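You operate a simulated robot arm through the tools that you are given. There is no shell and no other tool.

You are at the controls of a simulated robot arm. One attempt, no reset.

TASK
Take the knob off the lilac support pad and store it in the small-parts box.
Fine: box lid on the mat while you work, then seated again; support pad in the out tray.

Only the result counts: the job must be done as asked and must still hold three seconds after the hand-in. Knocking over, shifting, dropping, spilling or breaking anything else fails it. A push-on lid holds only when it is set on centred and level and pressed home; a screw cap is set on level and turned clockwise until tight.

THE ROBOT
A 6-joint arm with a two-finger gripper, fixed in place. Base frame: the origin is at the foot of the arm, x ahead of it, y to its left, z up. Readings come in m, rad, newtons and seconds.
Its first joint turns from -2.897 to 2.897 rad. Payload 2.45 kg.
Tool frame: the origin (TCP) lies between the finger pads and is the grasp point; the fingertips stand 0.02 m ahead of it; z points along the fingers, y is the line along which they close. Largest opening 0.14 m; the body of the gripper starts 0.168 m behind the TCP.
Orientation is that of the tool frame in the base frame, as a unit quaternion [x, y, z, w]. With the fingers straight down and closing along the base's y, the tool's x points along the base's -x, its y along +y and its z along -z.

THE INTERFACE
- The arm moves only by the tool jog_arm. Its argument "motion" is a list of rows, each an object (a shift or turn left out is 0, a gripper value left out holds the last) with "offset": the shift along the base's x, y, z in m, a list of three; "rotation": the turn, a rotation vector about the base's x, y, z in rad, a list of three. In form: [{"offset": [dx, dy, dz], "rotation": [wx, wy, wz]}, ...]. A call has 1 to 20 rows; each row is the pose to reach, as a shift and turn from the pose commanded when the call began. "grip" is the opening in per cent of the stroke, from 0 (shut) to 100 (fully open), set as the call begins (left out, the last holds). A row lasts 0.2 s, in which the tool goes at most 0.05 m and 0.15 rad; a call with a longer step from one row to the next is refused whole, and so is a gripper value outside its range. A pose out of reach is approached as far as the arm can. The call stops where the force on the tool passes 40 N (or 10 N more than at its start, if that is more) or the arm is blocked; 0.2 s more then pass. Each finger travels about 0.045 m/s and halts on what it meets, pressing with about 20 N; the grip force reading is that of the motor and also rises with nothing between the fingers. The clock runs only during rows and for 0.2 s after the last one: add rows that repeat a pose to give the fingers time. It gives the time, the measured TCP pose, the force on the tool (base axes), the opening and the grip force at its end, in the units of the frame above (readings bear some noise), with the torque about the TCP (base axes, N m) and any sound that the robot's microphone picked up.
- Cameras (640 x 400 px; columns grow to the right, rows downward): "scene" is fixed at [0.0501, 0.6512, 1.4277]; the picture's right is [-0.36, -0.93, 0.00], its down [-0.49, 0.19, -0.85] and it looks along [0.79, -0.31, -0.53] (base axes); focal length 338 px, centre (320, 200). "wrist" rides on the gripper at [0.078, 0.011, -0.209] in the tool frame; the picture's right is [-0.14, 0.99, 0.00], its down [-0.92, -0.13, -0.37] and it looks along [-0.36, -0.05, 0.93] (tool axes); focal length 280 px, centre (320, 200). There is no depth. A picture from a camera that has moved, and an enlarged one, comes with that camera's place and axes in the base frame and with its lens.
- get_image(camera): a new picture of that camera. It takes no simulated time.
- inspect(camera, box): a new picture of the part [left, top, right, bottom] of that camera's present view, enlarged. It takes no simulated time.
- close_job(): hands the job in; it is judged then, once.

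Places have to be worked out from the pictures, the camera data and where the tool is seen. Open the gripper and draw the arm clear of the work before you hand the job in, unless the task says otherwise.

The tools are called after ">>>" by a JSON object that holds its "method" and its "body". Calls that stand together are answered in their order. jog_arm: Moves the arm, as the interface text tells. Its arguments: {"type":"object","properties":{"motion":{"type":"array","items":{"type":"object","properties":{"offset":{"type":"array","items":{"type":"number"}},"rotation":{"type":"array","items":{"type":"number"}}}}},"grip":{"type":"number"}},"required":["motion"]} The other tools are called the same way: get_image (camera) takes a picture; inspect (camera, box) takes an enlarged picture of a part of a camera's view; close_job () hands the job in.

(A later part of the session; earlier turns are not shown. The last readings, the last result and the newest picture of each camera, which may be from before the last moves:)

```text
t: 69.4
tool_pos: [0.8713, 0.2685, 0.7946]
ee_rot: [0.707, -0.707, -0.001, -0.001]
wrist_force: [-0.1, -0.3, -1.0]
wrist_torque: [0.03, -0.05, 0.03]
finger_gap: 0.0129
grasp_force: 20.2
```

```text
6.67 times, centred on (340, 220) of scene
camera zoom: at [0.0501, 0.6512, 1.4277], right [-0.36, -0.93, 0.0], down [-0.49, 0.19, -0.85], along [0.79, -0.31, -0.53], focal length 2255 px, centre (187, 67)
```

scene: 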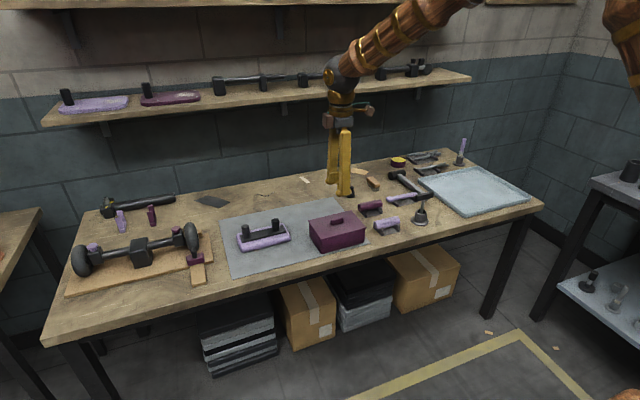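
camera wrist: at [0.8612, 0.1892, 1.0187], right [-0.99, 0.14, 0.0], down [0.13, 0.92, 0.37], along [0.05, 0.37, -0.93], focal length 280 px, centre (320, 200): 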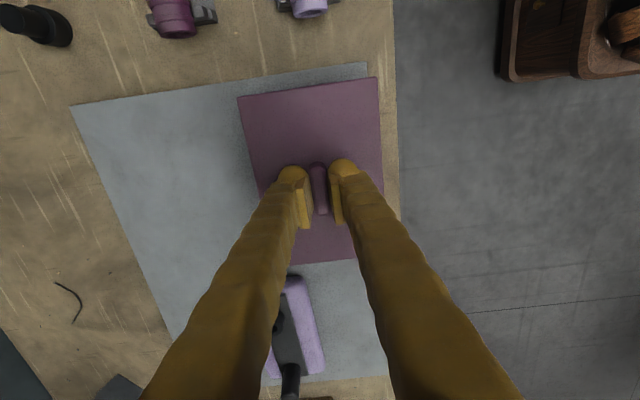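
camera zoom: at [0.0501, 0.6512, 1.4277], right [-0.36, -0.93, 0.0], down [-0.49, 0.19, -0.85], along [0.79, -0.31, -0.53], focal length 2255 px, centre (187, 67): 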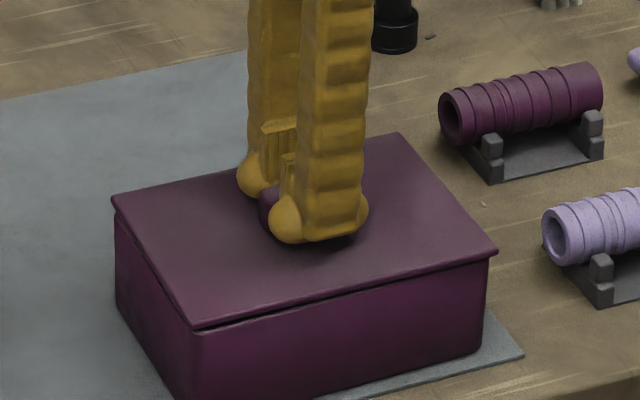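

Nearly seated with no force yet. I press down further in 1 mm steps.

>>> {"method": "jog_arm", "body": {"motion": [{"offset": [0, 0, -0.001]}, {"offset": [0, 0, -0.002]}, {"offset": [0, 0, -0.003]}, {"offset": [0, 0, -0.003]}]}}

>>> {"method": "inspect", "body": {"camera": "scene", "box": [300, 190, 380, 250]}}

```text
t: 70.4
tool_pos: [0.8708, 0.2686, 0.7919]
ee_rot: [-0.707, 0.707, 0.0, 0.001]
wrist_force: [0.8, -3.0, 16.0]
wrist_torque: [-0.06, -0.06, 0.0]
finger_gap: 0.0128
grasp_force: 20.5
```

```text
6.67 times, centred on (340, 220) of scene
camera zoom: at [0.0501, 0.6512, 1.4277], right [-0.36, -0.93, 0.0], down [-0.49, 0.19, -0.85], along [0.79, -0.31, -0.53], focal length 2255 px, centre (187, 67)
```

zoom: 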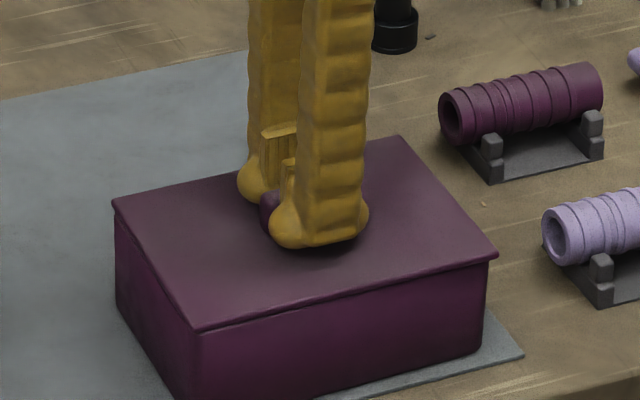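

Contact at 16 N and the lid looks flush. I press a bit further, to about 30 N, to make sure it's home.

>>> {"method": "jog_arm", "body": {"motion": [{"offset": [0, 0, -0.001]}, {"offset": [0, 0, -0.002]}, {"offset": [0, 0, -0.002]}]}}

>>> {"method": "inspect", "body": {"camera": "scene", "box": [305, 215, 345, 245]}}

>>> {"method": "inspect", "body": {"camera": "scene", "box": [340, 205, 380, 235]}}

```text
t: 71.2
tool_pos: [0.8705, 0.2687, 0.7899]
ee_rot: [0.707, -0.707, 0.0, 0.0]
wrist_force: [4.5, 1.1, 17.1]
wrist_torque: [0.05, -0.06, 0.02]
finger_gap: 0.0128
grasp_force: 20.1
```

```text
13.33 times, centred on (325, 230) of scene
camera zoom: at [0.0501, 0.6512, 1.4277], right [-0.36, -0.93, 0.0], down [-0.49, 0.19, -0.85], along [0.79, -0.31, -0.53], focal length 4509 px, centre (253, -200)
```

zoom: 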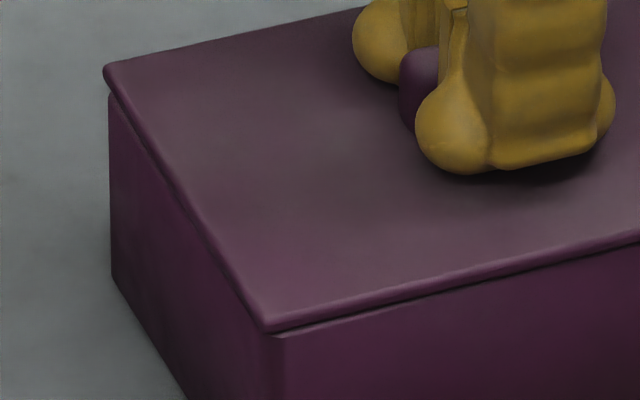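

```text
13.33 times, centred on (360, 220) of scene
camera zoom: at [0.0501, 0.6512, 1.4277], right [-0.36, -0.93, 0.0], down [-0.49, 0.19, -0.85], along [0.79, -0.31, -0.53], focal length 4509 px, centre (-213, -67)
```

zoom: 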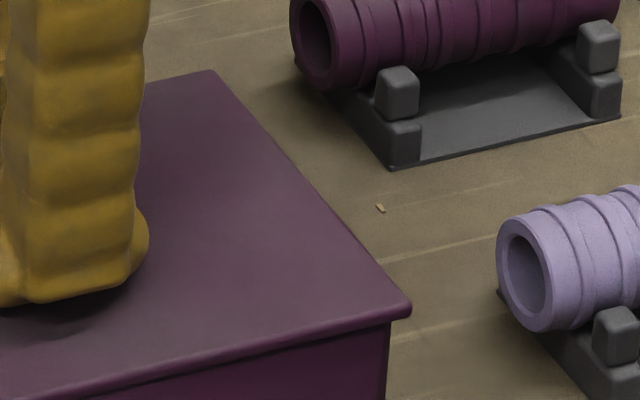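

Force holds at about 17 N as the fingers likely slid on the handle. I release here, rise a bit, and inspect the lid seat.

>>> {"method": "jog_arm", "body": {"motion": [{"offset": [0, 0, 0.002]}, {"offset": [0, 0, 0.002]}]}}

>>> {"method": "jog_arm", "body": {"motion": [{"offset": [0, 0, 0]}, {"offset": [0, 0, 0]}, {"offset": [0, 0, 0]}, {"offset": [0, 0, 0]}, {"offset": [0, 0, 0.01]}, {"offset": [0, 0, 0.04]}, {"offset": [0, 0, 0.08]}, {"offset": [0, 0, 0.11]}, {"offset": [0, 0, 0.11]}], "grip": 35}}

>>> {"method": "inspect", "body": {"camera": "scene", "box": [300, 200, 380, 260]}}

>>> {"method": "inspect", "body": {"camera": "wrist", "box": [256, 75, 384, 225]}}

```text
t: 71.8
tool_pos: [0.8719, 0.2691, 0.7899]
ee_rot: [0.707, -0.707, -0.001, 0.002]
wrist_force: [-0.3, -0.4, 0.0]
wrist_torque: [0.0, 0.03, 0.01]
finger_gap: 0.013
grasp_force: 19.9
```

```text
t: 73.8
tool_pos: [0.8703, 0.27, 0.8994]
ee_rot: [-0.707, 0.708, 0.0, 0.0]
wrist_force: [-0.2, -0.4, -0.8]
wrist_torque: [0.02, 0.02, 0.03]
finger_gap: 0.0491
grasp_force: 0.1
```

```text
6.67 times, centred on (340, 230) of scene
camera zoom: at [0.0501, 0.6512, 1.4277], right [-0.36, -0.93, 0.0], down [-0.49, 0.19, -0.85], along [0.79, -0.31, -0.53], focal length 2255 px, centre (187, 0)
```

zoom: 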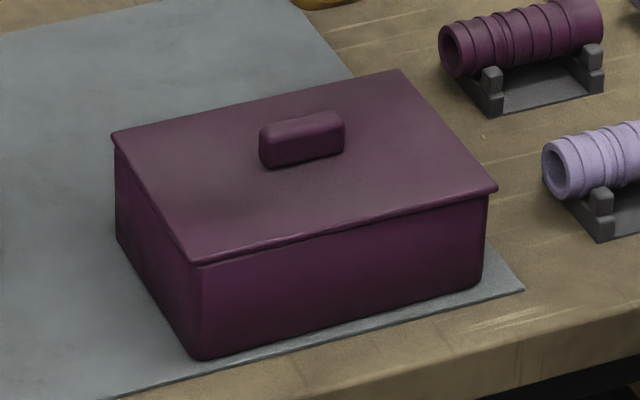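

```text
2.67 times, centred on (320, 150) of wrist
camera zoom: at [0.8609, 0.1914, 1.1091], right [-0.99, 0.14, 0.0], down [0.13, 0.92, 0.37], along [0.05, 0.37, -0.93], focal length 748 px, centre (320, 333)
```

zoom: 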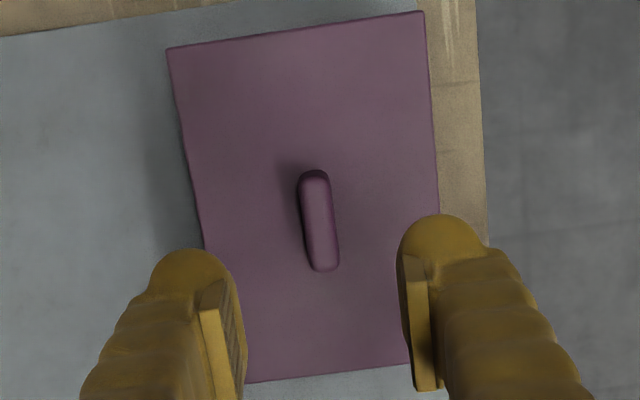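

The lid looks on, but I check each visible edge at high zoom for flush seating and even overhang.

>>> {"method": "inspect", "body": {"camera": "scene", "box": [305, 212, 335, 247]}}

>>> {"method": "inspect", "body": {"camera": "scene", "box": [340, 215, 370, 245]}}

>>> {"method": "inspect", "body": {"camera": "wrist", "box": [270, 70, 400, 170]}}

```text
11.43 times, centred on (320, 230) of scene
camera zoom: at [0.0501, 0.6512, 1.4277], right [-0.36, -0.93, 0.0], down [-0.49, 0.19, -0.85], along [0.79, -0.31, -0.53], focal length 3865 px, centre (320, -137)
```

zoom: 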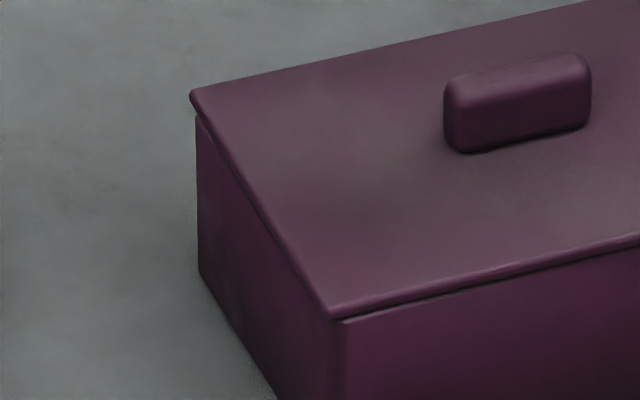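

```text
13.33 times, centred on (355, 230) of scene
camera zoom: at [0.0501, 0.6512, 1.4277], right [-0.36, -0.93, 0.0], down [-0.49, 0.19, -0.85], along [0.79, -0.31, -0.53], focal length 4509 px, centre (-147, -200)
```

zoom: 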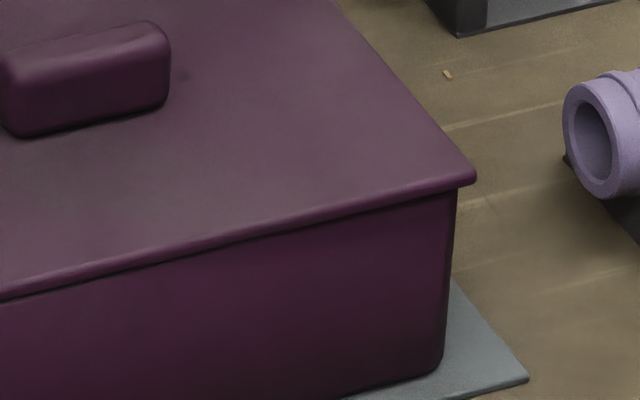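

```text
4.00 times, centred on (335, 120) of wrist
camera zoom: at [0.8609, 0.1914, 1.1091], right [-0.99, 0.14, 0.0], down [0.13, 0.92, 0.37], along [0.05, 0.37, -0.93], focal length 1122 px, centre (260, 520)
```

zoom: 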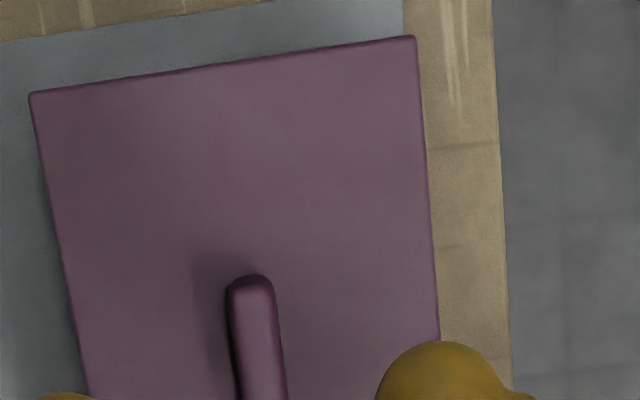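

The lid sits level to within what I can see, with about a 1 mm shift. To be sure it's home I close the fingers and press on the handle top from above.

>>> {"method": "jog_arm", "body": {"motion": [{"offset": [0, 0, 0]}, {"offset": [0, 0, 0]}, {"offset": [0, 0, 0]}, {"offset": [0, 0, -0.03]}, {"offset": [0, 0, -0.06]}, {"offset": [0, 0, -0.08]}, {"offset": [0, 0, -0.087]}, {"offset": [0, 0, -0.087]}], "grip": 0}}

>>> {"method": "jog_arm", "body": {"motion": [{"offset": [0, 0, -0.001]}, {"offset": [0, 0, -0.002]}, {"offset": [0, 0, -0.003]}, {"offset": [0, 0, -0.004]}, {"offset": [0, 0, -0.005]}, {"offset": [0, 0, -0.006]}, {"offset": [0, 0, -0.006]}]}}

>>> {"method": "inspect", "body": {"camera": "scene", "box": [300, 200, 380, 260]}}

```text
t: 75.6
tool_pos: [0.87, 0.2684, 0.8118]
ee_rot: [0.707, -0.707, -0.001, -0.001]
wrist_force: [-0.3, -0.6, 0.1]
wrist_torque: [0.01, 0.02, -0.02]
finger_gap: 0.0
grasp_force: 20.5
```

```text
t: 77.2
tool_pos: [0.8696, 0.2694, 0.8084]
ee_rot: [-0.707, 0.707, 0.001, 0.002]
wrist_force: [-3.6, -2.7, 16.2]
wrist_torque: [-0.04, 0.02, 0.0]
finger_gap: 0.0061
grasp_force: 20.0
```

```text
6.67 times, centred on (340, 230) of scene
camera zoom: at [0.0501, 0.6512, 1.4277], right [-0.36, -0.93, 0.0], down [-0.49, 0.19, -0.85], along [0.79, -0.31, -0.53], focal length 2255 px, centre (187, 0)
```

zoom: 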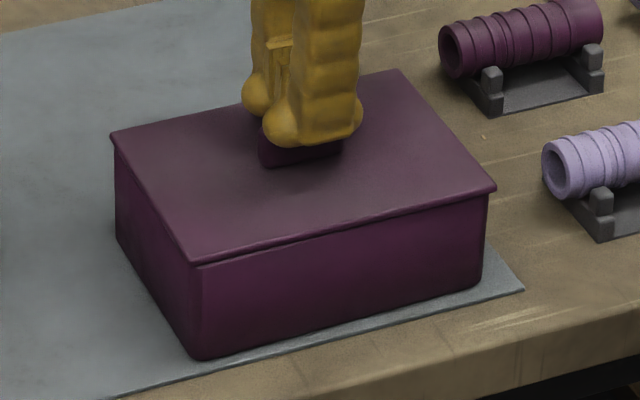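

Contact at 16 N on the handle top. I press a little more.

>>> {"method": "jog_arm", "body": {"motion": [{"offset": [0, 0, -0.001]}, {"offset": [0, 0, -0.002]}, {"offset": [0, 0, -0.002]}]}}

>>> {"method": "inspect", "body": {"camera": "scene", "box": [305, 212, 335, 247]}}

```text
t: 77.8
tool_pos: [0.8713, 0.27, 0.809]
ee_rot: [-0.707, 0.707, -0.001, 0.003]
wrist_force: [-2.9, -0.2, 9.6]
wrist_torque: [0.02, 0.07, 0.11]
finger_gap: 0.0062
grasp_force: 20.1
stopped in row 2: the force on the tool passed its limit at 42 N (the readings are from after the stop); the commanded pose is now the measured one
```

```text
11.43 times, centred on (320, 230) of scene
camera zoom: at [0.0501, 0.6512, 1.4277], right [-0.36, -0.93, 0.0], down [-0.49, 0.19, -0.85], along [0.79, -0.31, -0.53], focal length 3865 px, centre (320, -137)
```

zoom: 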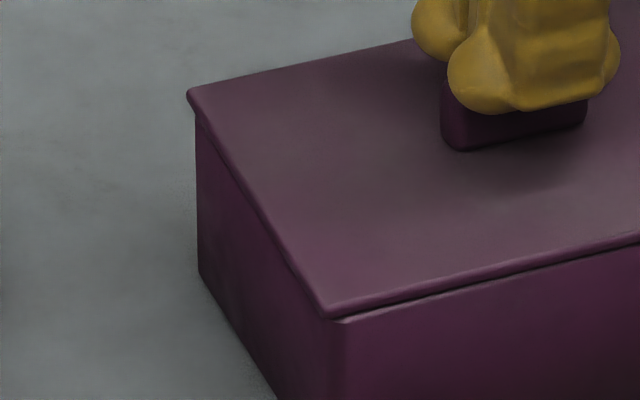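

Pressed to over 40 N with no further movement, so the lid is home. I rise clear and take fresh pictures to check the lid and plan the pad move to the tray.

>>> {"method": "jog_arm", "body": {"motion": [{"offset": [0, 0, 0.01]}, {"offset": [0, 0, 0.04]}, {"offset": [0, 0, 0.08]}, {"offset": [0, 0, 0.12]}, {"offset": [0, 0, 0.14]}, {"offset": [0, 0, 0.14]}]}}

>>> {"method": "inspect", "body": {"camera": "scene", "box": [300, 200, 380, 260]}}

>>> {"method": "get_image", "body": {"camera": "wrist"}}

>>> {"method": "inspect", "body": {"camera": "scene", "box": [380, 130, 550, 240]}}

```text
t: 79.2
tool_pos: [0.8716, 0.2715, 0.949]
ee_rot: [-0.707, 0.708, 0.0, 0.001]
wrist_force: [0.8, 0.1, -0.3]
wrist_torque: [0.01, 0.01, -0.01]
finger_gap: 0.0001
grasp_force: 19.7
```

```text
6.67 times, centred on (340, 230) of scene
camera zoom: at [0.0501, 0.6512, 1.4277], right [-0.36, -0.93, 0.0], down [-0.49, 0.19, -0.85], along [0.79, -0.31, -0.53], focal length 2255 px, centre (187, 0)
```

zoom: 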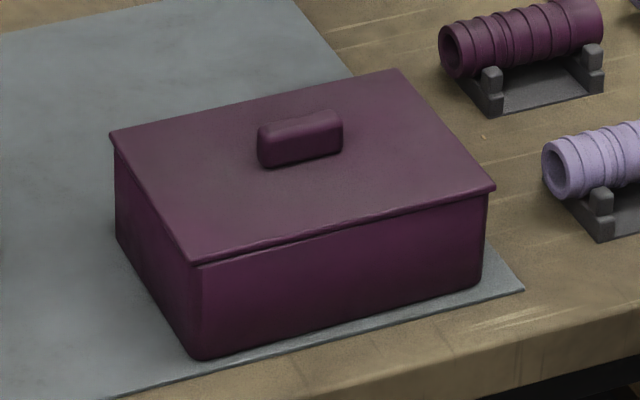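

```text
taken
camera wrist: at [0.8618, 0.192, 1.157], right [-0.99, 0.14, 0.0], down [0.13, 0.92, 0.37], along [0.05, 0.37, -0.93], focal length 280 px, centre (320, 200)
```

wrist: 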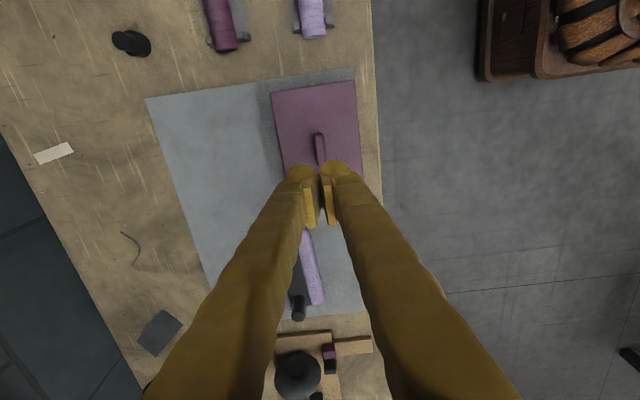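

```text
3.64 times, centred on (465, 185) of scene
camera zoom: at [0.0501, 0.6512, 1.4277], right [-0.36, -0.93, 0.0], down [-0.49, 0.19, -0.85], along [0.79, -0.31, -0.53], focal length 1230 px, centre (-207, 254)
```

zoom: 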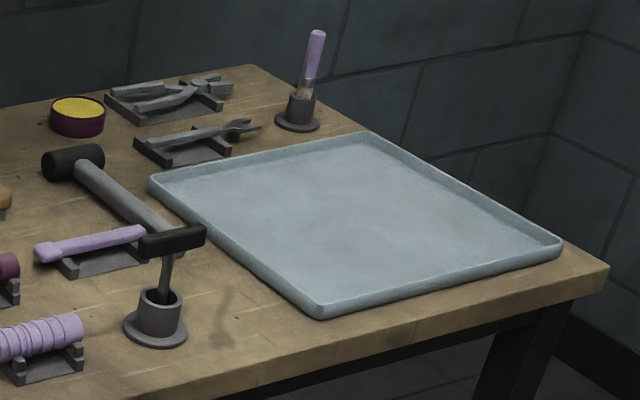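

The lid is back as it was. Now the pad: I move over its middle (≈(0.955, 0.498)) at height with the fingers opened across its 66 mm width.

>>> {"method": "jog_arm", "body": {"motion": [{"offset": [0.014, 0.038, 0]}, {"offset": [0.028, 0.076, 0]}, {"offset": [0.042, 0.114, 0]}, {"offset": [0.056, 0.152, 0]}, {"offset": [0.07, 0.19, 0]}, {"offset": [0.084, 0.228, 0]}, {"offset": [0.084, 0.228, -0.03]}, {"offset": [0.084, 0.228, -0.06]}, {"offset": [0.084, 0.228, -0.06]}], "grip": 75}}

>>> {"method": "get_image", "body": {"camera": "wrist"}}

>>> {"method": "inspect", "body": {"camera": "scene", "box": [230, 200, 310, 260]}}

>>> {"method": "inspect", "body": {"camera": "scene", "box": [305, 212, 335, 247]}}

```text
t: 81.2
tool_pos: [0.9532, 0.4956, 0.8908]
ee_rot: [0.707, -0.707, 0.001, -0.001]
wrist_force: [0.3, 0.4, 0.0]
wrist_torque: [-0.01, 0.04, -0.01]
finger_gap: 0.1051
grasp_force: 0.0
```

```text
taken
camera wrist: at [0.9435, 0.4169, 1.0993], right [-0.99, 0.14, 0.0], down [0.13, 0.92, 0.37], along [0.05, 0.37, -0.93], focal length 280 px, centre (320, 200)
```

wrist: 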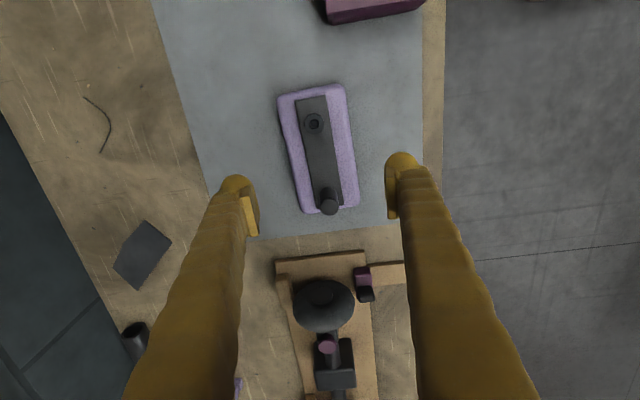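

```text
6.67 times, centred on (270, 230) of scene
camera zoom: at [0.0501, 0.6512, 1.4277], right [-0.36, -0.93, 0.0], down [-0.49, 0.19, -0.85], along [0.79, -0.31, -0.53], focal length 2255 px, centre (653, 0)
```

zoom: 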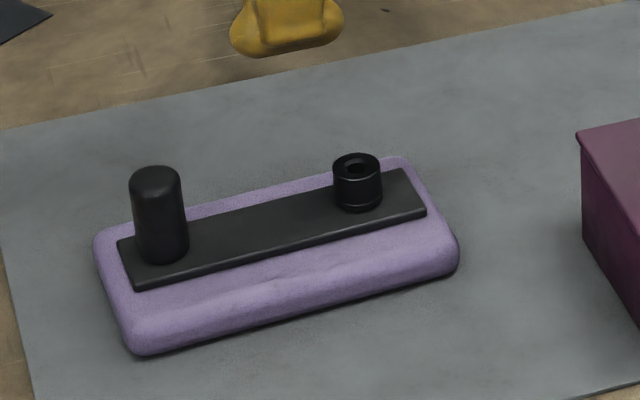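

```text
11.43 times, centred on (320, 230) of scene
camera zoom: at [0.0501, 0.6512, 1.4277], right [-0.36, -0.93, 0.0], down [-0.49, 0.19, -0.85], along [0.79, -0.31, -0.53], focal length 3865 px, centre (320, -137)
```

zoom: 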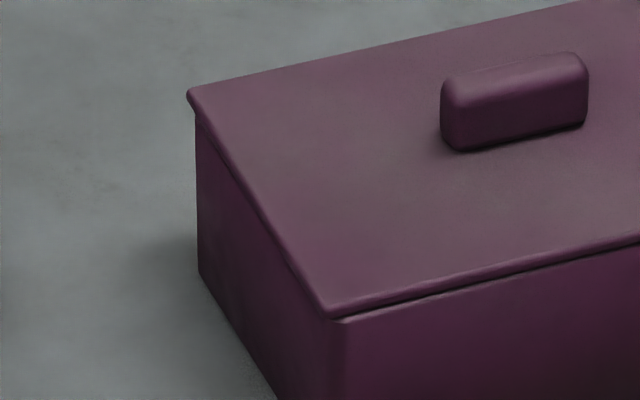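

The lid force/height data match its original seat, so it's home. Now I zoom in on the pad to locate the grasp lines.

>>> {"method": "inspect", "body": {"camera": "wrist", "box": [250, 75, 400, 225]}}

```text
2.67 times, centred on (325, 150) of wrist
camera zoom: at [0.9435, 0.4169, 1.0993], right [-0.99, 0.14, 0.0], down [0.13, 0.92, 0.37], along [0.05, 0.37, -0.93], focal length 748 px, centre (307, 333)
```

zoom: 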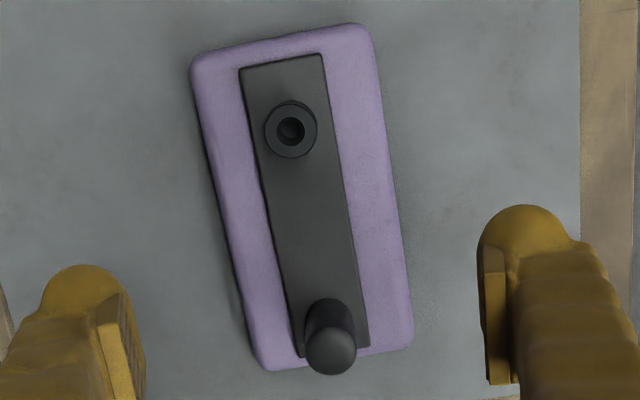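

The pad is centred near command (0.953, 0.505), about 83 mm wide, rotated about +2.5°. I align, open a bit more, and descend around it to z≈0.735.

>>> {"method": "jog_arm", "body": {"motion": [{"offset": [-0.0019, 0.006, 0], "rotation": [0, 0, 0.04]}, {"offset": [-0.0019, 0.006, -0.04], "rotation": [0, 0, 0.04]}, {"offset": [-0.0019, 0.006, -0.08], "rotation": [0, 0, 0.04]}, {"offset": [-0.0019, 0.006, -0.11], "rotation": [0, 0, 0.04]}, {"offset": [-0.0019, 0.006, -0.13], "rotation": [0, 0, 0.04]}, {"offset": [-0.0019, 0.006, -0.145], "rotation": [0, 0, 0.04]}, {"offset": [-0.0019, 0.006, -0.152], "rotation": [0, 0, 0.04]}, {"offset": [-0.0019, 0.006, -0.152], "rotation": [0, 0, 0.04]}], "grip": 82}}

>>> {"method": "inspect", "body": {"camera": "scene", "box": [230, 200, 310, 260]}}

>>> {"method": "inspect", "body": {"camera": "wrist", "box": [200, 75, 440, 285]}}

```text
t: 83.0
tool_pos: [0.9528, 0.5045, 0.736]
ee_rot: [0.722, -0.692, 0.0, -0.001]
wrist_force: [0.3, -0.5, 0.3]
wrist_torque: [-0.01, 0.0, 0.03]
finger_gap: 0.1147
grasp_force: 0.1
```

```text
6.67 times, centred on (270, 230) of scene
camera zoom: at [0.0501, 0.6512, 1.4277], right [-0.36, -0.93, 0.0], down [-0.49, 0.19, -0.85], along [0.79, -0.31, -0.53], focal length 2255 px, centre (653, 0)
```

zoom: 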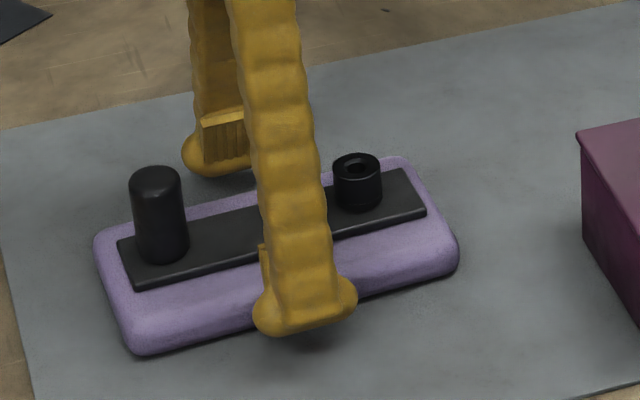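

```text
1.90 times, centred on (320, 180) of wrist
camera zoom: at [0.9456, 0.4253, 0.9457], right [-1.0, 0.1, 0.0], down [0.09, 0.92, 0.37], along [0.04, 0.37, -0.93], focal length 534 px, centre (320, 238)
```

zoom: 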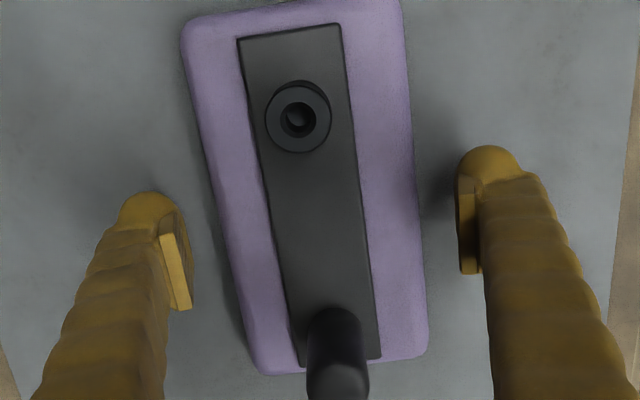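

Fingers straddle the pad's middle. I lower another 10 mm and close.

>>> {"method": "jog_arm", "body": {"motion": [{"offset": [0, 0, -0.004]}, {"offset": [0, 0, -0.008]}, {"offset": [0, 0, -0.011]}, {"offset": [0, 0, -0.011]}]}}

>>> {"method": "jog_arm", "body": {"motion": [{"offset": [0, 0, 0]}, {"offset": [0, 0, 0]}, {"offset": [0, 0, 0]}, {"offset": [0, 0, 0]}, {"offset": [0, 0, 0]}], "grip": 40}}

>>> {"method": "inspect", "body": {"camera": "scene", "box": [230, 200, 310, 260]}}

>>> {"method": "inspect", "body": {"camera": "wrist", "box": [200, 75, 440, 285]}}

```text
t: 84.0
tool_pos: [0.9526, 0.5034, 0.7247]
ee_rot: [0.722, -0.692, 0.0, -0.002]
wrist_force: [-0.1, 0.1, 0.0]
wrist_torque: [0.02, 0.06, 0.0]
finger_gap: 0.1147
grasp_force: 0.1
```

```text
t: 85.2
tool_pos: [0.9535, 0.5032, 0.7256]
ee_rot: [0.721, -0.693, 0.001, -0.002]
wrist_force: [-0.3, -1.5, 2.5]
wrist_torque: [-0.02, -0.02, 0.29]
finger_gap: 0.0897
grasp_force: 19.6
```

```text
6.67 times, centred on (270, 230) of scene
camera zoom: at [0.0501, 0.6512, 1.4277], right [-0.36, -0.93, 0.0], down [-0.49, 0.19, -0.85], along [0.79, -0.31, -0.53], focal length 2255 px, centre (653, 0)
```

zoom: 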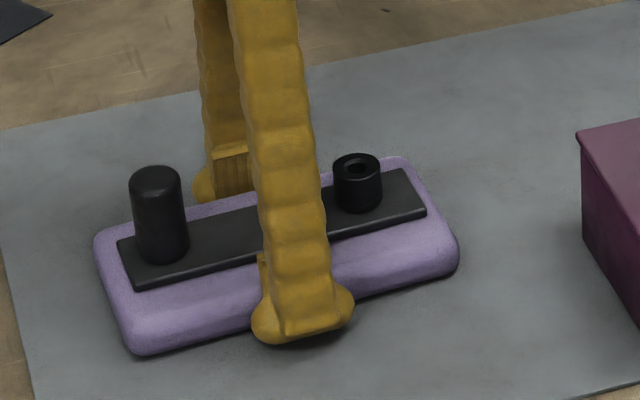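

```text
1.90 times, centred on (320, 180) of wrist
camera zoom: at [0.9461, 0.4241, 0.9336], right [-1.0, 0.1, 0.0], down [0.09, 0.92, 0.37], along [0.04, 0.37, -0.93], focal length 534 px, centre (320, 238)
```

zoom: 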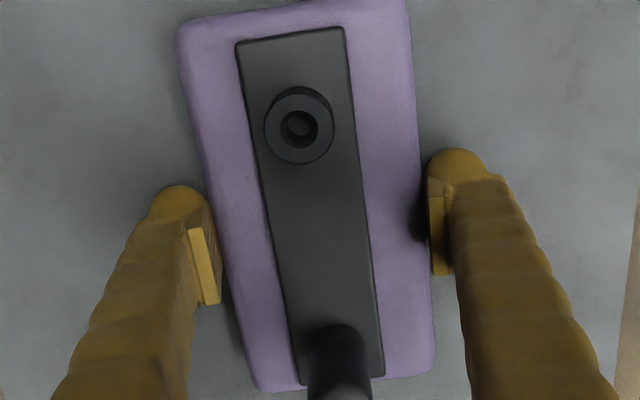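

Gripped at about 90 mm with 20 N. I lift slowly and check that the pad comes level.

>>> {"method": "jog_arm", "body": {"motion": [{"offset": [0, 0, 0.002]}, {"offset": [0, 0, 0.005]}, {"offset": [0, 0, 0.01]}, {"offset": [0, 0, 0.015]}, {"offset": [0, 0, 0.015]}]}}

>>> {"method": "inspect", "body": {"camera": "scene", "box": [230, 195, 310, 255]}}

```text
t: 86.4
tool_pos: [0.9536, 0.5036, 0.7398]
ee_rot: [0.721, -0.693, 0.001, 0.0]
wrist_force: [-0.4, 0.2, -2.5]
wrist_torque: [0.04, 0.0, 0.06]
finger_gap: 0.0895
grasp_force: 19.7
```

```text
6.67 times, centred on (270, 225) of scene
camera zoom: at [0.0501, 0.6512, 1.4277], right [-0.36, -0.93, 0.0], down [-0.49, 0.19, -0.85], along [0.79, -0.31, -0.53], focal length 2255 px, centre (653, 33)
```

zoom: 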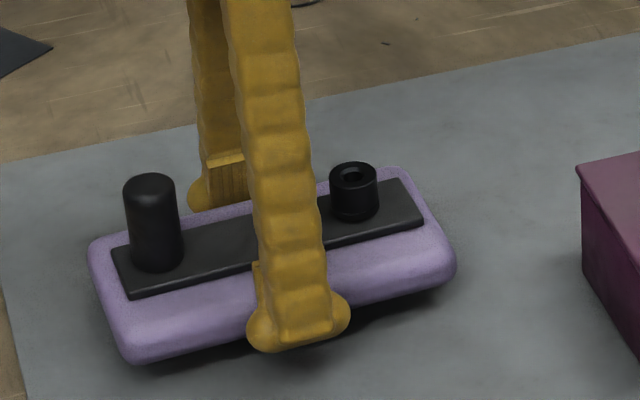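

The pad is lifted level with a balanced load. I raise it to z≈0.95.

>>> {"method": "jog_arm", "body": {"motion": [{"offset": [0, 0, 0.03]}, {"offset": [0, 0, 0.06]}, {"offset": [0, 0, 0.09]}, {"offset": [0, 0, 0.12]}, {"offset": [0, 0, 0.15]}, {"offset": [0, 0, 0.18]}, {"offset": [0, 0, 0.21]}, {"offset": [0, 0, 0.21]}]}}

>>> {"method": "get_image", "body": {"camera": "scene"}}

```text
t: 88.2
tool_pos: [0.9522, 0.5036, 0.9481]
ee_rot: [0.722, -0.692, 0.0, -0.001]
wrist_force: [0.6, -0.5, -2.4]
wrist_torque: [0.04, 0.0, 0.01]
finger_gap: 0.0895
grasp_force: 20.1
```

```text
taken
```

scene: 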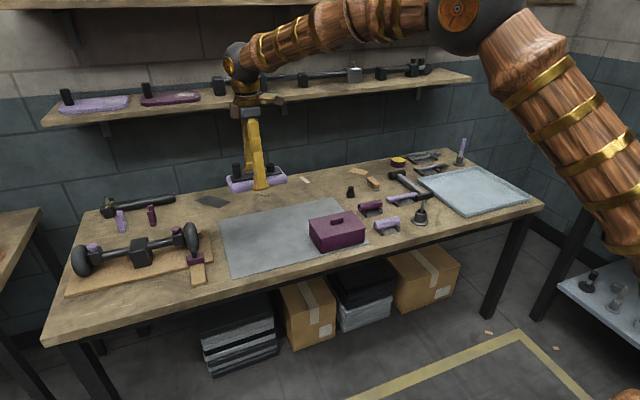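

I carry the pad at this height along −y toward the tray.

>>> {"method": "jog_arm", "body": {"motion": [{"offset": [0, -0.03, 0], "rotation": [0, 0, -0.01]}, {"offset": [-0.001, -0.07, 0], "rotation": [0, 0, -0.02]}, {"offset": [-0.002, -0.11, 0], "rotation": [0, 0, -0.03]}, {"offset": [-0.003, -0.15, 0], "rotation": [0, 0, -0.04]}, {"offset": [-0.004, -0.19, 0], "rotation": [0, 0, -0.04]}, {"offset": [-0.005, -0.23, 0], "rotation": [0, 0, -0.04]}, {"offset": [-0.006, -0.27, 0], "rotation": [0, 0, -0.04]}, {"offset": [-0.007, -0.31, 0], "rotation": [0, 0, -0.04]}, {"offset": [-0.008, -0.35, 0], "rotation": [0, 0, -0.04]}, {"offset": [-0.009, -0.39, 0], "rotation": [0, 0, -0.04]}, {"offset": [-0.01, -0.43, 0], "rotation": [0, 0, -0.04]}, {"offset": [-0.01, -0.46, 0], "rotation": [0, 0, -0.04]}, {"offset": [-0.01, -0.48, 0], "rotation": [0, 0, -0.04]}]}}

>>> {"method": "get_image", "body": {"camera": "scene"}}

```text
t: 91.0
tool_pos: [0.9455, 0.0216, 0.9491]
ee_rot: [-0.707, 0.708, 0.0, 0.001]
wrist_force: [0.3, -0.2, -2.3]
wrist_torque: [-0.01, -0.01, 0.01]
finger_gap: 0.0896
grasp_force: 20.5
```

```text
taken
```

scene: 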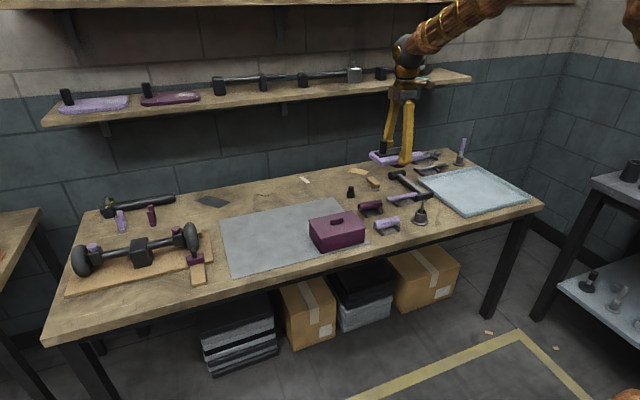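

Carry is going well; I continue to over the tray at about (0.94, −0.385).

>>> {"method": "jog_arm", "body": {"motion": [{"offset": [0, -0.03, 0]}, {"offset": [0, -0.07, 0]}, {"offset": [0, -0.11, 0]}, {"offset": [0, -0.15, 0]}, {"offset": [0, -0.19, 0]}, {"offset": [0, -0.23, 0]}, {"offset": [0, -0.27, 0]}, {"offset": [0, -0.31, 0]}, {"offset": [0, -0.35, 0]}, {"offset": [0, -0.385, 0]}, {"offset": [0, -0.409, 0]}, {"offset": [0, -0.409, 0]}]}}

>>> {"method": "get_image", "body": {"camera": "scene"}}

>>> {"method": "get_image", "body": {"camera": "wrist"}}

```text
t: 93.6
tool_pos: [0.9441, -0.3834, 0.951]
ee_rot: [0.707, -0.707, 0.0, -0.001]
wrist_force: [0.5, 0.0, -3.1]
wrist_torque: [-0.01, 0.0, 0.01]
finger_gap: 0.0895
grasp_force: 20.3
```

```text
taken
```

scene: 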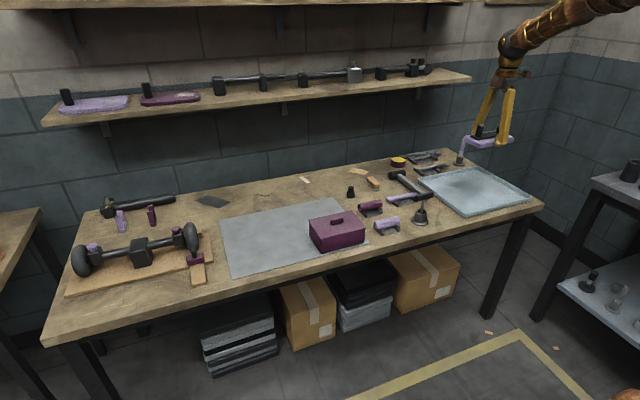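

```text
taken
camera wrist: at [0.9335, -0.4616, 1.16], right [-0.99, 0.14, 0.0], down [0.13, 0.92, 0.37], along [0.05, 0.37, -0.93], focal length 280 px, centre (320, 200)
```

wrist: 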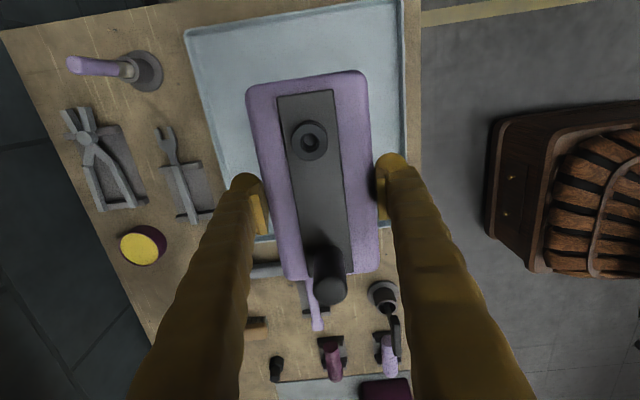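

The pad is over the tray with several cm of margin on all sides. I lower it to about 35 mm above the tray floor.

>>> {"method": "jog_arm", "body": {"motion": [{"offset": [0, 0, -0.035]}, {"offset": [0, 0, -0.07]}, {"offset": [0, 0, -0.105]}, {"offset": [0, 0, -0.14]}, {"offset": [0, 0, -0.17]}, {"offset": [0, 0, -0.19]}, {"offset": [0, 0, -0.19]}]}}

>>> {"method": "inspect", "body": {"camera": "scene", "box": [410, 130, 540, 220]}}

>>> {"method": "get_image", "body": {"camera": "wrist"}}

```text
t: 95.2
tool_pos: [0.944, -0.3838, 0.7626]
ee_rot: [-0.707, 0.708, 0.0, 0.002]
wrist_force: [0.6, 0.0, -3.2]
wrist_torque: [0.03, 0.01, -0.01]
finger_gap: 0.0895
grasp_force: 20.0
```

```text
4.44 times, centred on (475, 175) of scene
camera zoom: at [0.0501, 0.6512, 1.4277], right [-0.36, -0.93, 0.0], down [-0.49, 0.19, -0.85], along [0.79, -0.31, -0.53], focal length 1503 px, centre (-369, 311)
```

zoom: 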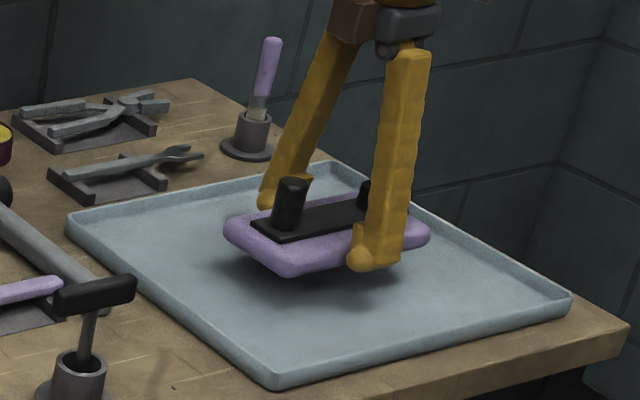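

```text
taken
camera wrist: at [0.9343, -0.463, 0.9717], right [-0.99, 0.14, 0.0], down [0.13, 0.92, 0.37], along [0.05, 0.37, -0.93], focal length 280 px, centre (320, 200)
```

wrist: 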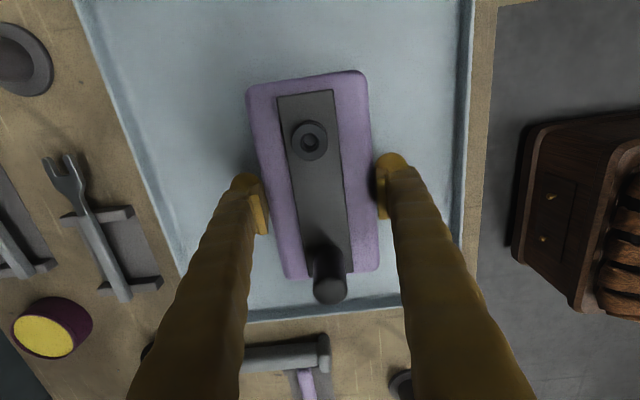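

The pad is well inside the tray rim. I lower slowly to near contact.

>>> {"method": "jog_arm", "body": {"motion": [{"offset": [0, 0, -0.01]}, {"offset": [0, 0, -0.018]}, {"offset": [0, 0, -0.024]}, {"offset": [0, 0, -0.027]}, {"offset": [0, 0, -0.03]}, {"offset": [0, 0, -0.03]}]}}

>>> {"method": "inspect", "body": {"camera": "scene", "box": [430, 150, 520, 220]}}

```text
t: 96.6
tool_pos: [0.9436, -0.3858, 0.7315]
ee_rot: [0.707, -0.707, 0.0, -0.002]
wrist_force: [-0.2, 0.4, -2.0]
wrist_torque: [0.04, 0.01, 0.02]
finger_gap: 0.0894
grasp_force: 20.1
```

```text
5.71 times, centred on (475, 185) of scene
camera zoom: at [0.0501, 0.6512, 1.4277], right [-0.36, -0.93, 0.0], down [-0.49, 0.19, -0.85], along [0.79, -0.31, -0.53], focal length 1933 px, centre (-566, 286)
```

zoom: 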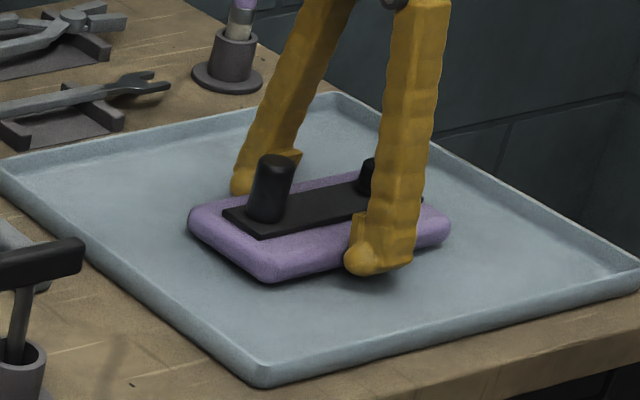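

Still hanging just above the tray floor (−2 N). I lower in 1 mm steps to contact.

>>> {"method": "jog_arm", "body": {"motion": [{"offset": [0, 0, -0.001]}, {"offset": [0, 0, -0.002]}, {"offset": [0, 0, -0.003]}, {"offset": [0, 0, -0.003]}]}}

```text
t: 97.6
tool_pos: [0.9433, -0.3844, 0.7281]
ee_rot: [0.707, -0.707, -0.001, -0.002]
wrist_force: [-0.7, 0.1, -3.1]
wrist_torque: [0.02, 0.01, 0.0]
finger_gap: 0.0894
grasp_force: 20.4
```

>>> {"method": "jog_arm", "body": {"motion": [{"offset": [0, 0, -0.001]}, {"offset": [0, 0, -0.002]}, {"offset": [0, 0, -0.003]}, {"offset": [0, 0, -0.003]}]}}

>>> {"method": "inspect", "body": {"camera": "scene", "box": [430, 150, 520, 220]}}

```text
t: 98.6
tool_pos: [0.943, -0.3844, 0.7262]
ee_rot: [0.707, -0.707, 0.0, -0.001]
wrist_force: [-18.3, 3.7, 33.6]
wrist_torque: [-0.34, 0.73, -0.22]
finger_gap: 0.0899
grasp_force: 19.9
```

```text
5.71 times, centred on (475, 185) of scene
camera zoom: at [0.0501, 0.6512, 1.4277], right [-0.36, -0.93, 0.0], down [-0.49, 0.19, -0.85], along [0.79, -0.31, -0.53], focal length 1933 px, centre (-566, 286)
```

zoom: 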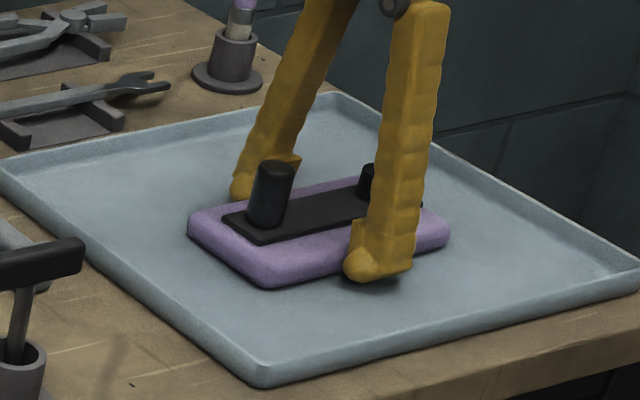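

Firm contact (33 N). I ease off about 2.5 mm so the pad just rests, then open.

>>> {"method": "jog_arm", "body": {"motion": [{"offset": [0, 0, 0.001]}, {"offset": [0, 0, 0.002]}, {"offset": [0, 0, 0.0025]}, {"offset": [0, 0, 0.0025]}]}}

```text
t: 99.6
tool_pos: [0.9438, -0.3843, 0.7259]
ee_rot: [0.708, -0.707, 0.001, -0.001]
wrist_force: [1.4, 0.4, -2.7]
wrist_torque: [0.06, -0.01, 0.0]
finger_gap: 0.0895
grasp_force: 19.5
```

Pad weight is just carried again (within about 1 mm of the floor). I lower 1 mm and open the fingers.

>>> {"method": "jog_arm", "body": {"motion": [{"offset": [0, 0, -0.0005]}, {"offset": [0, 0, -0.001]}, {"offset": [0, 0, -0.001]}]}}

>>> {"method": "jog_arm", "body": {"motion": [{"offset": [0, 0, 0]}, {"offset": [0, 0, 0]}, {"offset": [0, 0, 0]}, {"offset": [0, 0, 0]}, {"offset": [0, 0, 0]}], "grip": 82}}

>>> {"method": "inspect", "body": {"camera": "scene", "box": [430, 150, 520, 220]}}

>>> {"method": "inspect", "body": {"camera": "wrist", "box": [200, 50, 440, 285]}}

```text
t: 100.4
tool_pos: [0.9425, -0.3853, 0.7242]
ee_rot: [-0.707, 0.708, 0.0, 0.002]
wrist_force: [0.0, -0.3, -0.9]
wrist_torque: [-0.05, 0.05, 0.01]
finger_gap: 0.0894
grasp_force: 19.5
```

```text
t: 101.6
tool_pos: [0.9435, -0.3866, 0.7256]
ee_rot: [-0.707, 0.707, 0.001, 0.001]
wrist_force: [0.0, 0.1, 0.3]
wrist_torque: [-0.01, 0.0, -0.02]
finger_gap: 0.115
grasp_force: 0.1
```

```text
5.71 times, centred on (475, 185) of scene
camera zoom: at [0.0501, 0.6512, 1.4277], right [-0.36, -0.93, 0.0], down [-0.49, 0.19, -0.85], along [0.79, -0.31, -0.53], focal length 1933 px, centre (-566, 286)
```

zoom: 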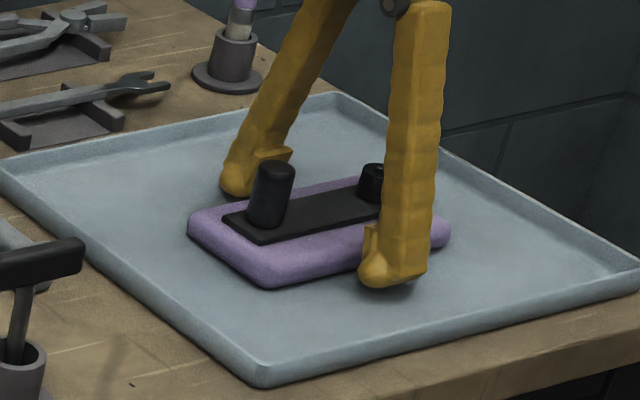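

```text
1.70 times, centred on (320, 168) of wrist
camera zoom: at [0.9328, -0.4645, 0.9342], right [-0.99, 0.14, 0.0], down [0.13, 0.92, 0.37], along [0.05, 0.37, -0.93], focal length 477 px, centre (320, 255)
```

zoom: 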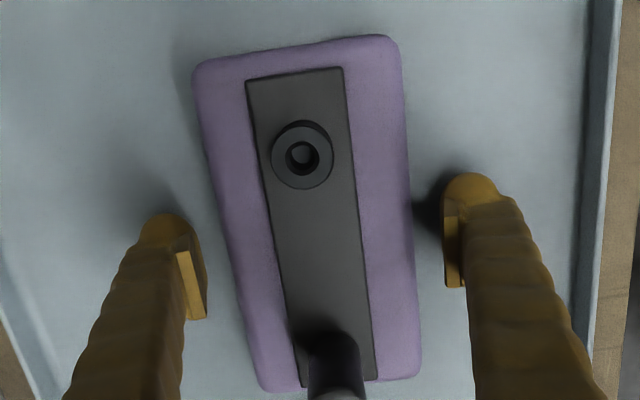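

Pad rests flat in the tray and the fingers are clear of it. I rise straight up and draw back.

>>> {"method": "jog_arm", "body": {"motion": [{"offset": [0, 0, 0.02]}, {"offset": [0, 0, 0.05]}, {"offset": [0, 0, 0.09]}, {"offset": [0, 0, 0.13]}, {"offset": [0, 0, 0.17]}, {"offset": [0, 0, 0.21]}, {"offset": [0, 0, 0.25]}, {"offset": [-0.04, 0.02, 0.26]}, {"offset": [-0.08, 0.04, 0.27]}, {"offset": [-0.12, 0.07, 0.27]}, {"offset": [-0.15, 0.1, 0.27]}, {"offset": [-0.18, 0.13, 0.27]}, {"offset": [-0.21, 0.16, 0.27]}, {"offset": [-0.21, 0.16, 0.27]}]}}

>>> {"method": "get_image", "body": {"camera": "scene"}}

>>> {"method": "inspect", "body": {"camera": "scene", "box": [300, 200, 380, 260]}}

>>> {"method": "inspect", "body": {"camera": "scene", "box": [410, 130, 540, 220]}}

>>> {"method": "get_image", "body": {"camera": "wrist"}}

```text
t: 104.6
tool_pos: [0.7313, -0.2239, 0.9951]
ee_rot: [-0.707, 0.707, 0.0, 0.001]
wrist_force: [-0.7, -0.3, -0.2]
wrist_torque: [0.01, -0.02, -0.04]
finger_gap: 0.1148
grasp_force: 0.1
```

```text
taken
```

scene: 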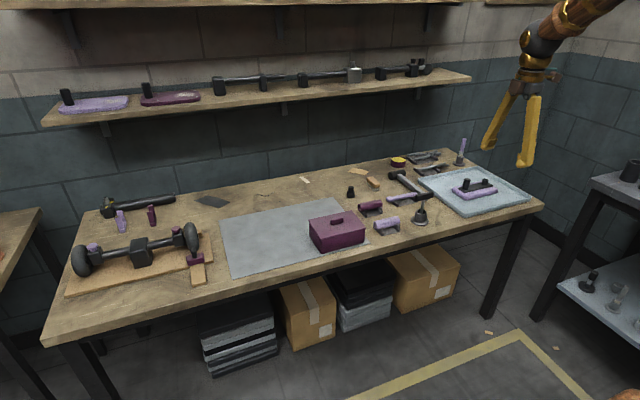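

```text
6.67 times, centred on (340, 230) of scene
camera zoom: at [0.0501, 0.6512, 1.4277], right [-0.36, -0.93, 0.0], down [-0.49, 0.19, -0.85], along [0.79, -0.31, -0.53], focal length 2255 px, centre (187, 0)
```

zoom: 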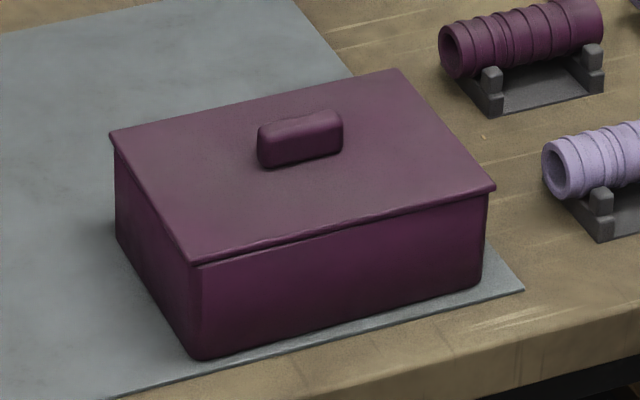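

```text
4.44 times, centred on (475, 175) of scene
camera zoom: at [0.0501, 0.6512, 1.4277], right [-0.36, -0.93, 0.0], down [-0.49, 0.19, -0.85], along [0.79, -0.31, -0.53], focal length 1503 px, centre (-369, 311)
```

zoom: 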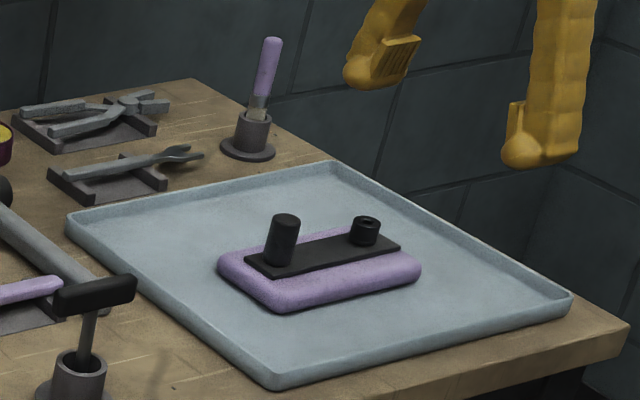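

```text
taken
camera wrist: at [0.7211, -0.3036, 1.2046], right [-0.99, 0.14, 0.0], down [0.13, 0.92, 0.37], along [0.05, 0.37, -0.93], focal length 280 px, centre (320, 200)
```

wrist: 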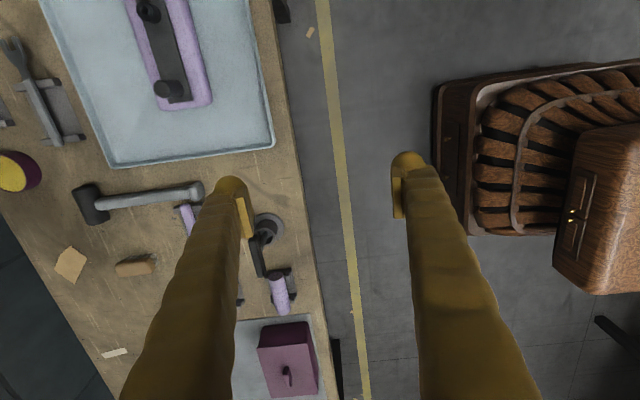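

Everything looks in place: pad in the tray, lid on the box, arm clear. To be certain the lid is fully home I bring the wrist camera round for a low oblique look at the seam.

>>> {"method": "jog_arm", "body": {"motion": [{"offset": [-0.008, 0.036, 0], "rotation": [0, 0, -0.112]}, {"offset": [-0.016, 0.071, 0], "rotation": [0, 0, -0.224]}, {"offset": [-0.024, 0.106, 0], "rotation": [0, 0, -0.337]}, {"offset": [-0.032, 0.142, 0], "rotation": [0, 0, -0.449]}, {"offset": [-0.04, 0.177, 0], "rotation": [0, 0, -0.561]}, {"offset": [-0.047, 0.213, 0], "rotation": [0, 0, -0.673]}, {"offset": [-0.055, 0.248, 0], "rotation": [0, 0, -0.785]}, {"offset": [-0.063, 0.283, 0], "rotation": [0, 0, -0.898]}, {"offset": [-0.071, 0.319, 0], "rotation": [0, 0, -1.01]}, {"offset": [-0.079, 0.354, 0], "rotation": [0, 0, -1.122]}, {"offset": [-0.087, 0.39, 0], "rotation": [0, 0, -1.234]}, {"offset": [-0.095, 0.425, 0], "rotation": [0, 0, -1.346]}, {"offset": [-0.102, 0.461, 0], "rotation": [0, 0, -1.459]}, {"offset": [-0.11, 0.496, 0], "rotation": [0, 0, -1.5708]}, {"offset": [-0.11, 0.496, 0], "rotation": [0, 0, -1.5708]}]}}

>>> {"method": "jog_arm", "body": {"motion": [{"rotation": [0, -0.12, 0]}, {"rotation": [0, -0.24, 0]}, {"rotation": [0, -0.36, 0]}, {"rotation": [0, -0.48, 0]}, {"rotation": [0, -0.6, 0]}, {"rotation": [0, -0.7, 0]}, {"rotation": [0, -0.7, 0]}]}}

>>> {"method": "get_image", "body": {"camera": "wrist"}}

```text
t: 107.8
tool_pos: [0.6212, 0.269, 0.9958]
ee_rot: [0.001, 1.0, -0.001, 0.001]
wrist_force: [-0.9, -0.2, -0.1]
wrist_torque: [0.01, 0.0, -0.01]
finger_gap: 0.1148
grasp_force: 0.1
```

```text
t: 109.4
tool_pos: [0.6248, 0.2699, 0.9953]
ee_rot: [0.0, 0.939, 0.0, 0.344]
wrist_force: [0.5, 0.0, 1.0]
wrist_torque: [0.03, 0.03, 0.02]
finger_gap: 0.1145
grasp_force: 0.1
```

```text
taken
camera wrist: at [0.4287, 0.2803, 1.1041], right [0.11, 0.99, 0.09], down [0.46, -0.13, 0.88], along [0.88, -0.05, -0.47], focal length 280 px, centre (320, 200)
```

wrist: 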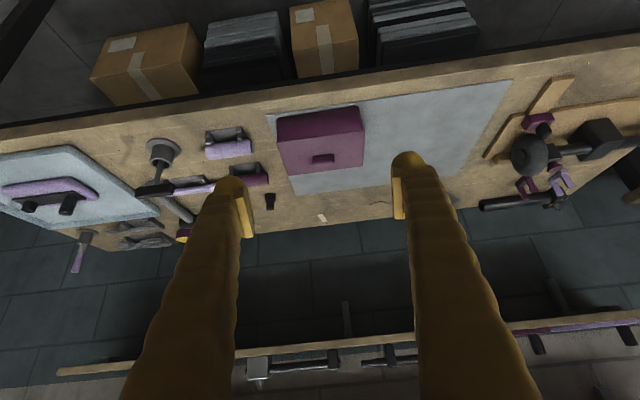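

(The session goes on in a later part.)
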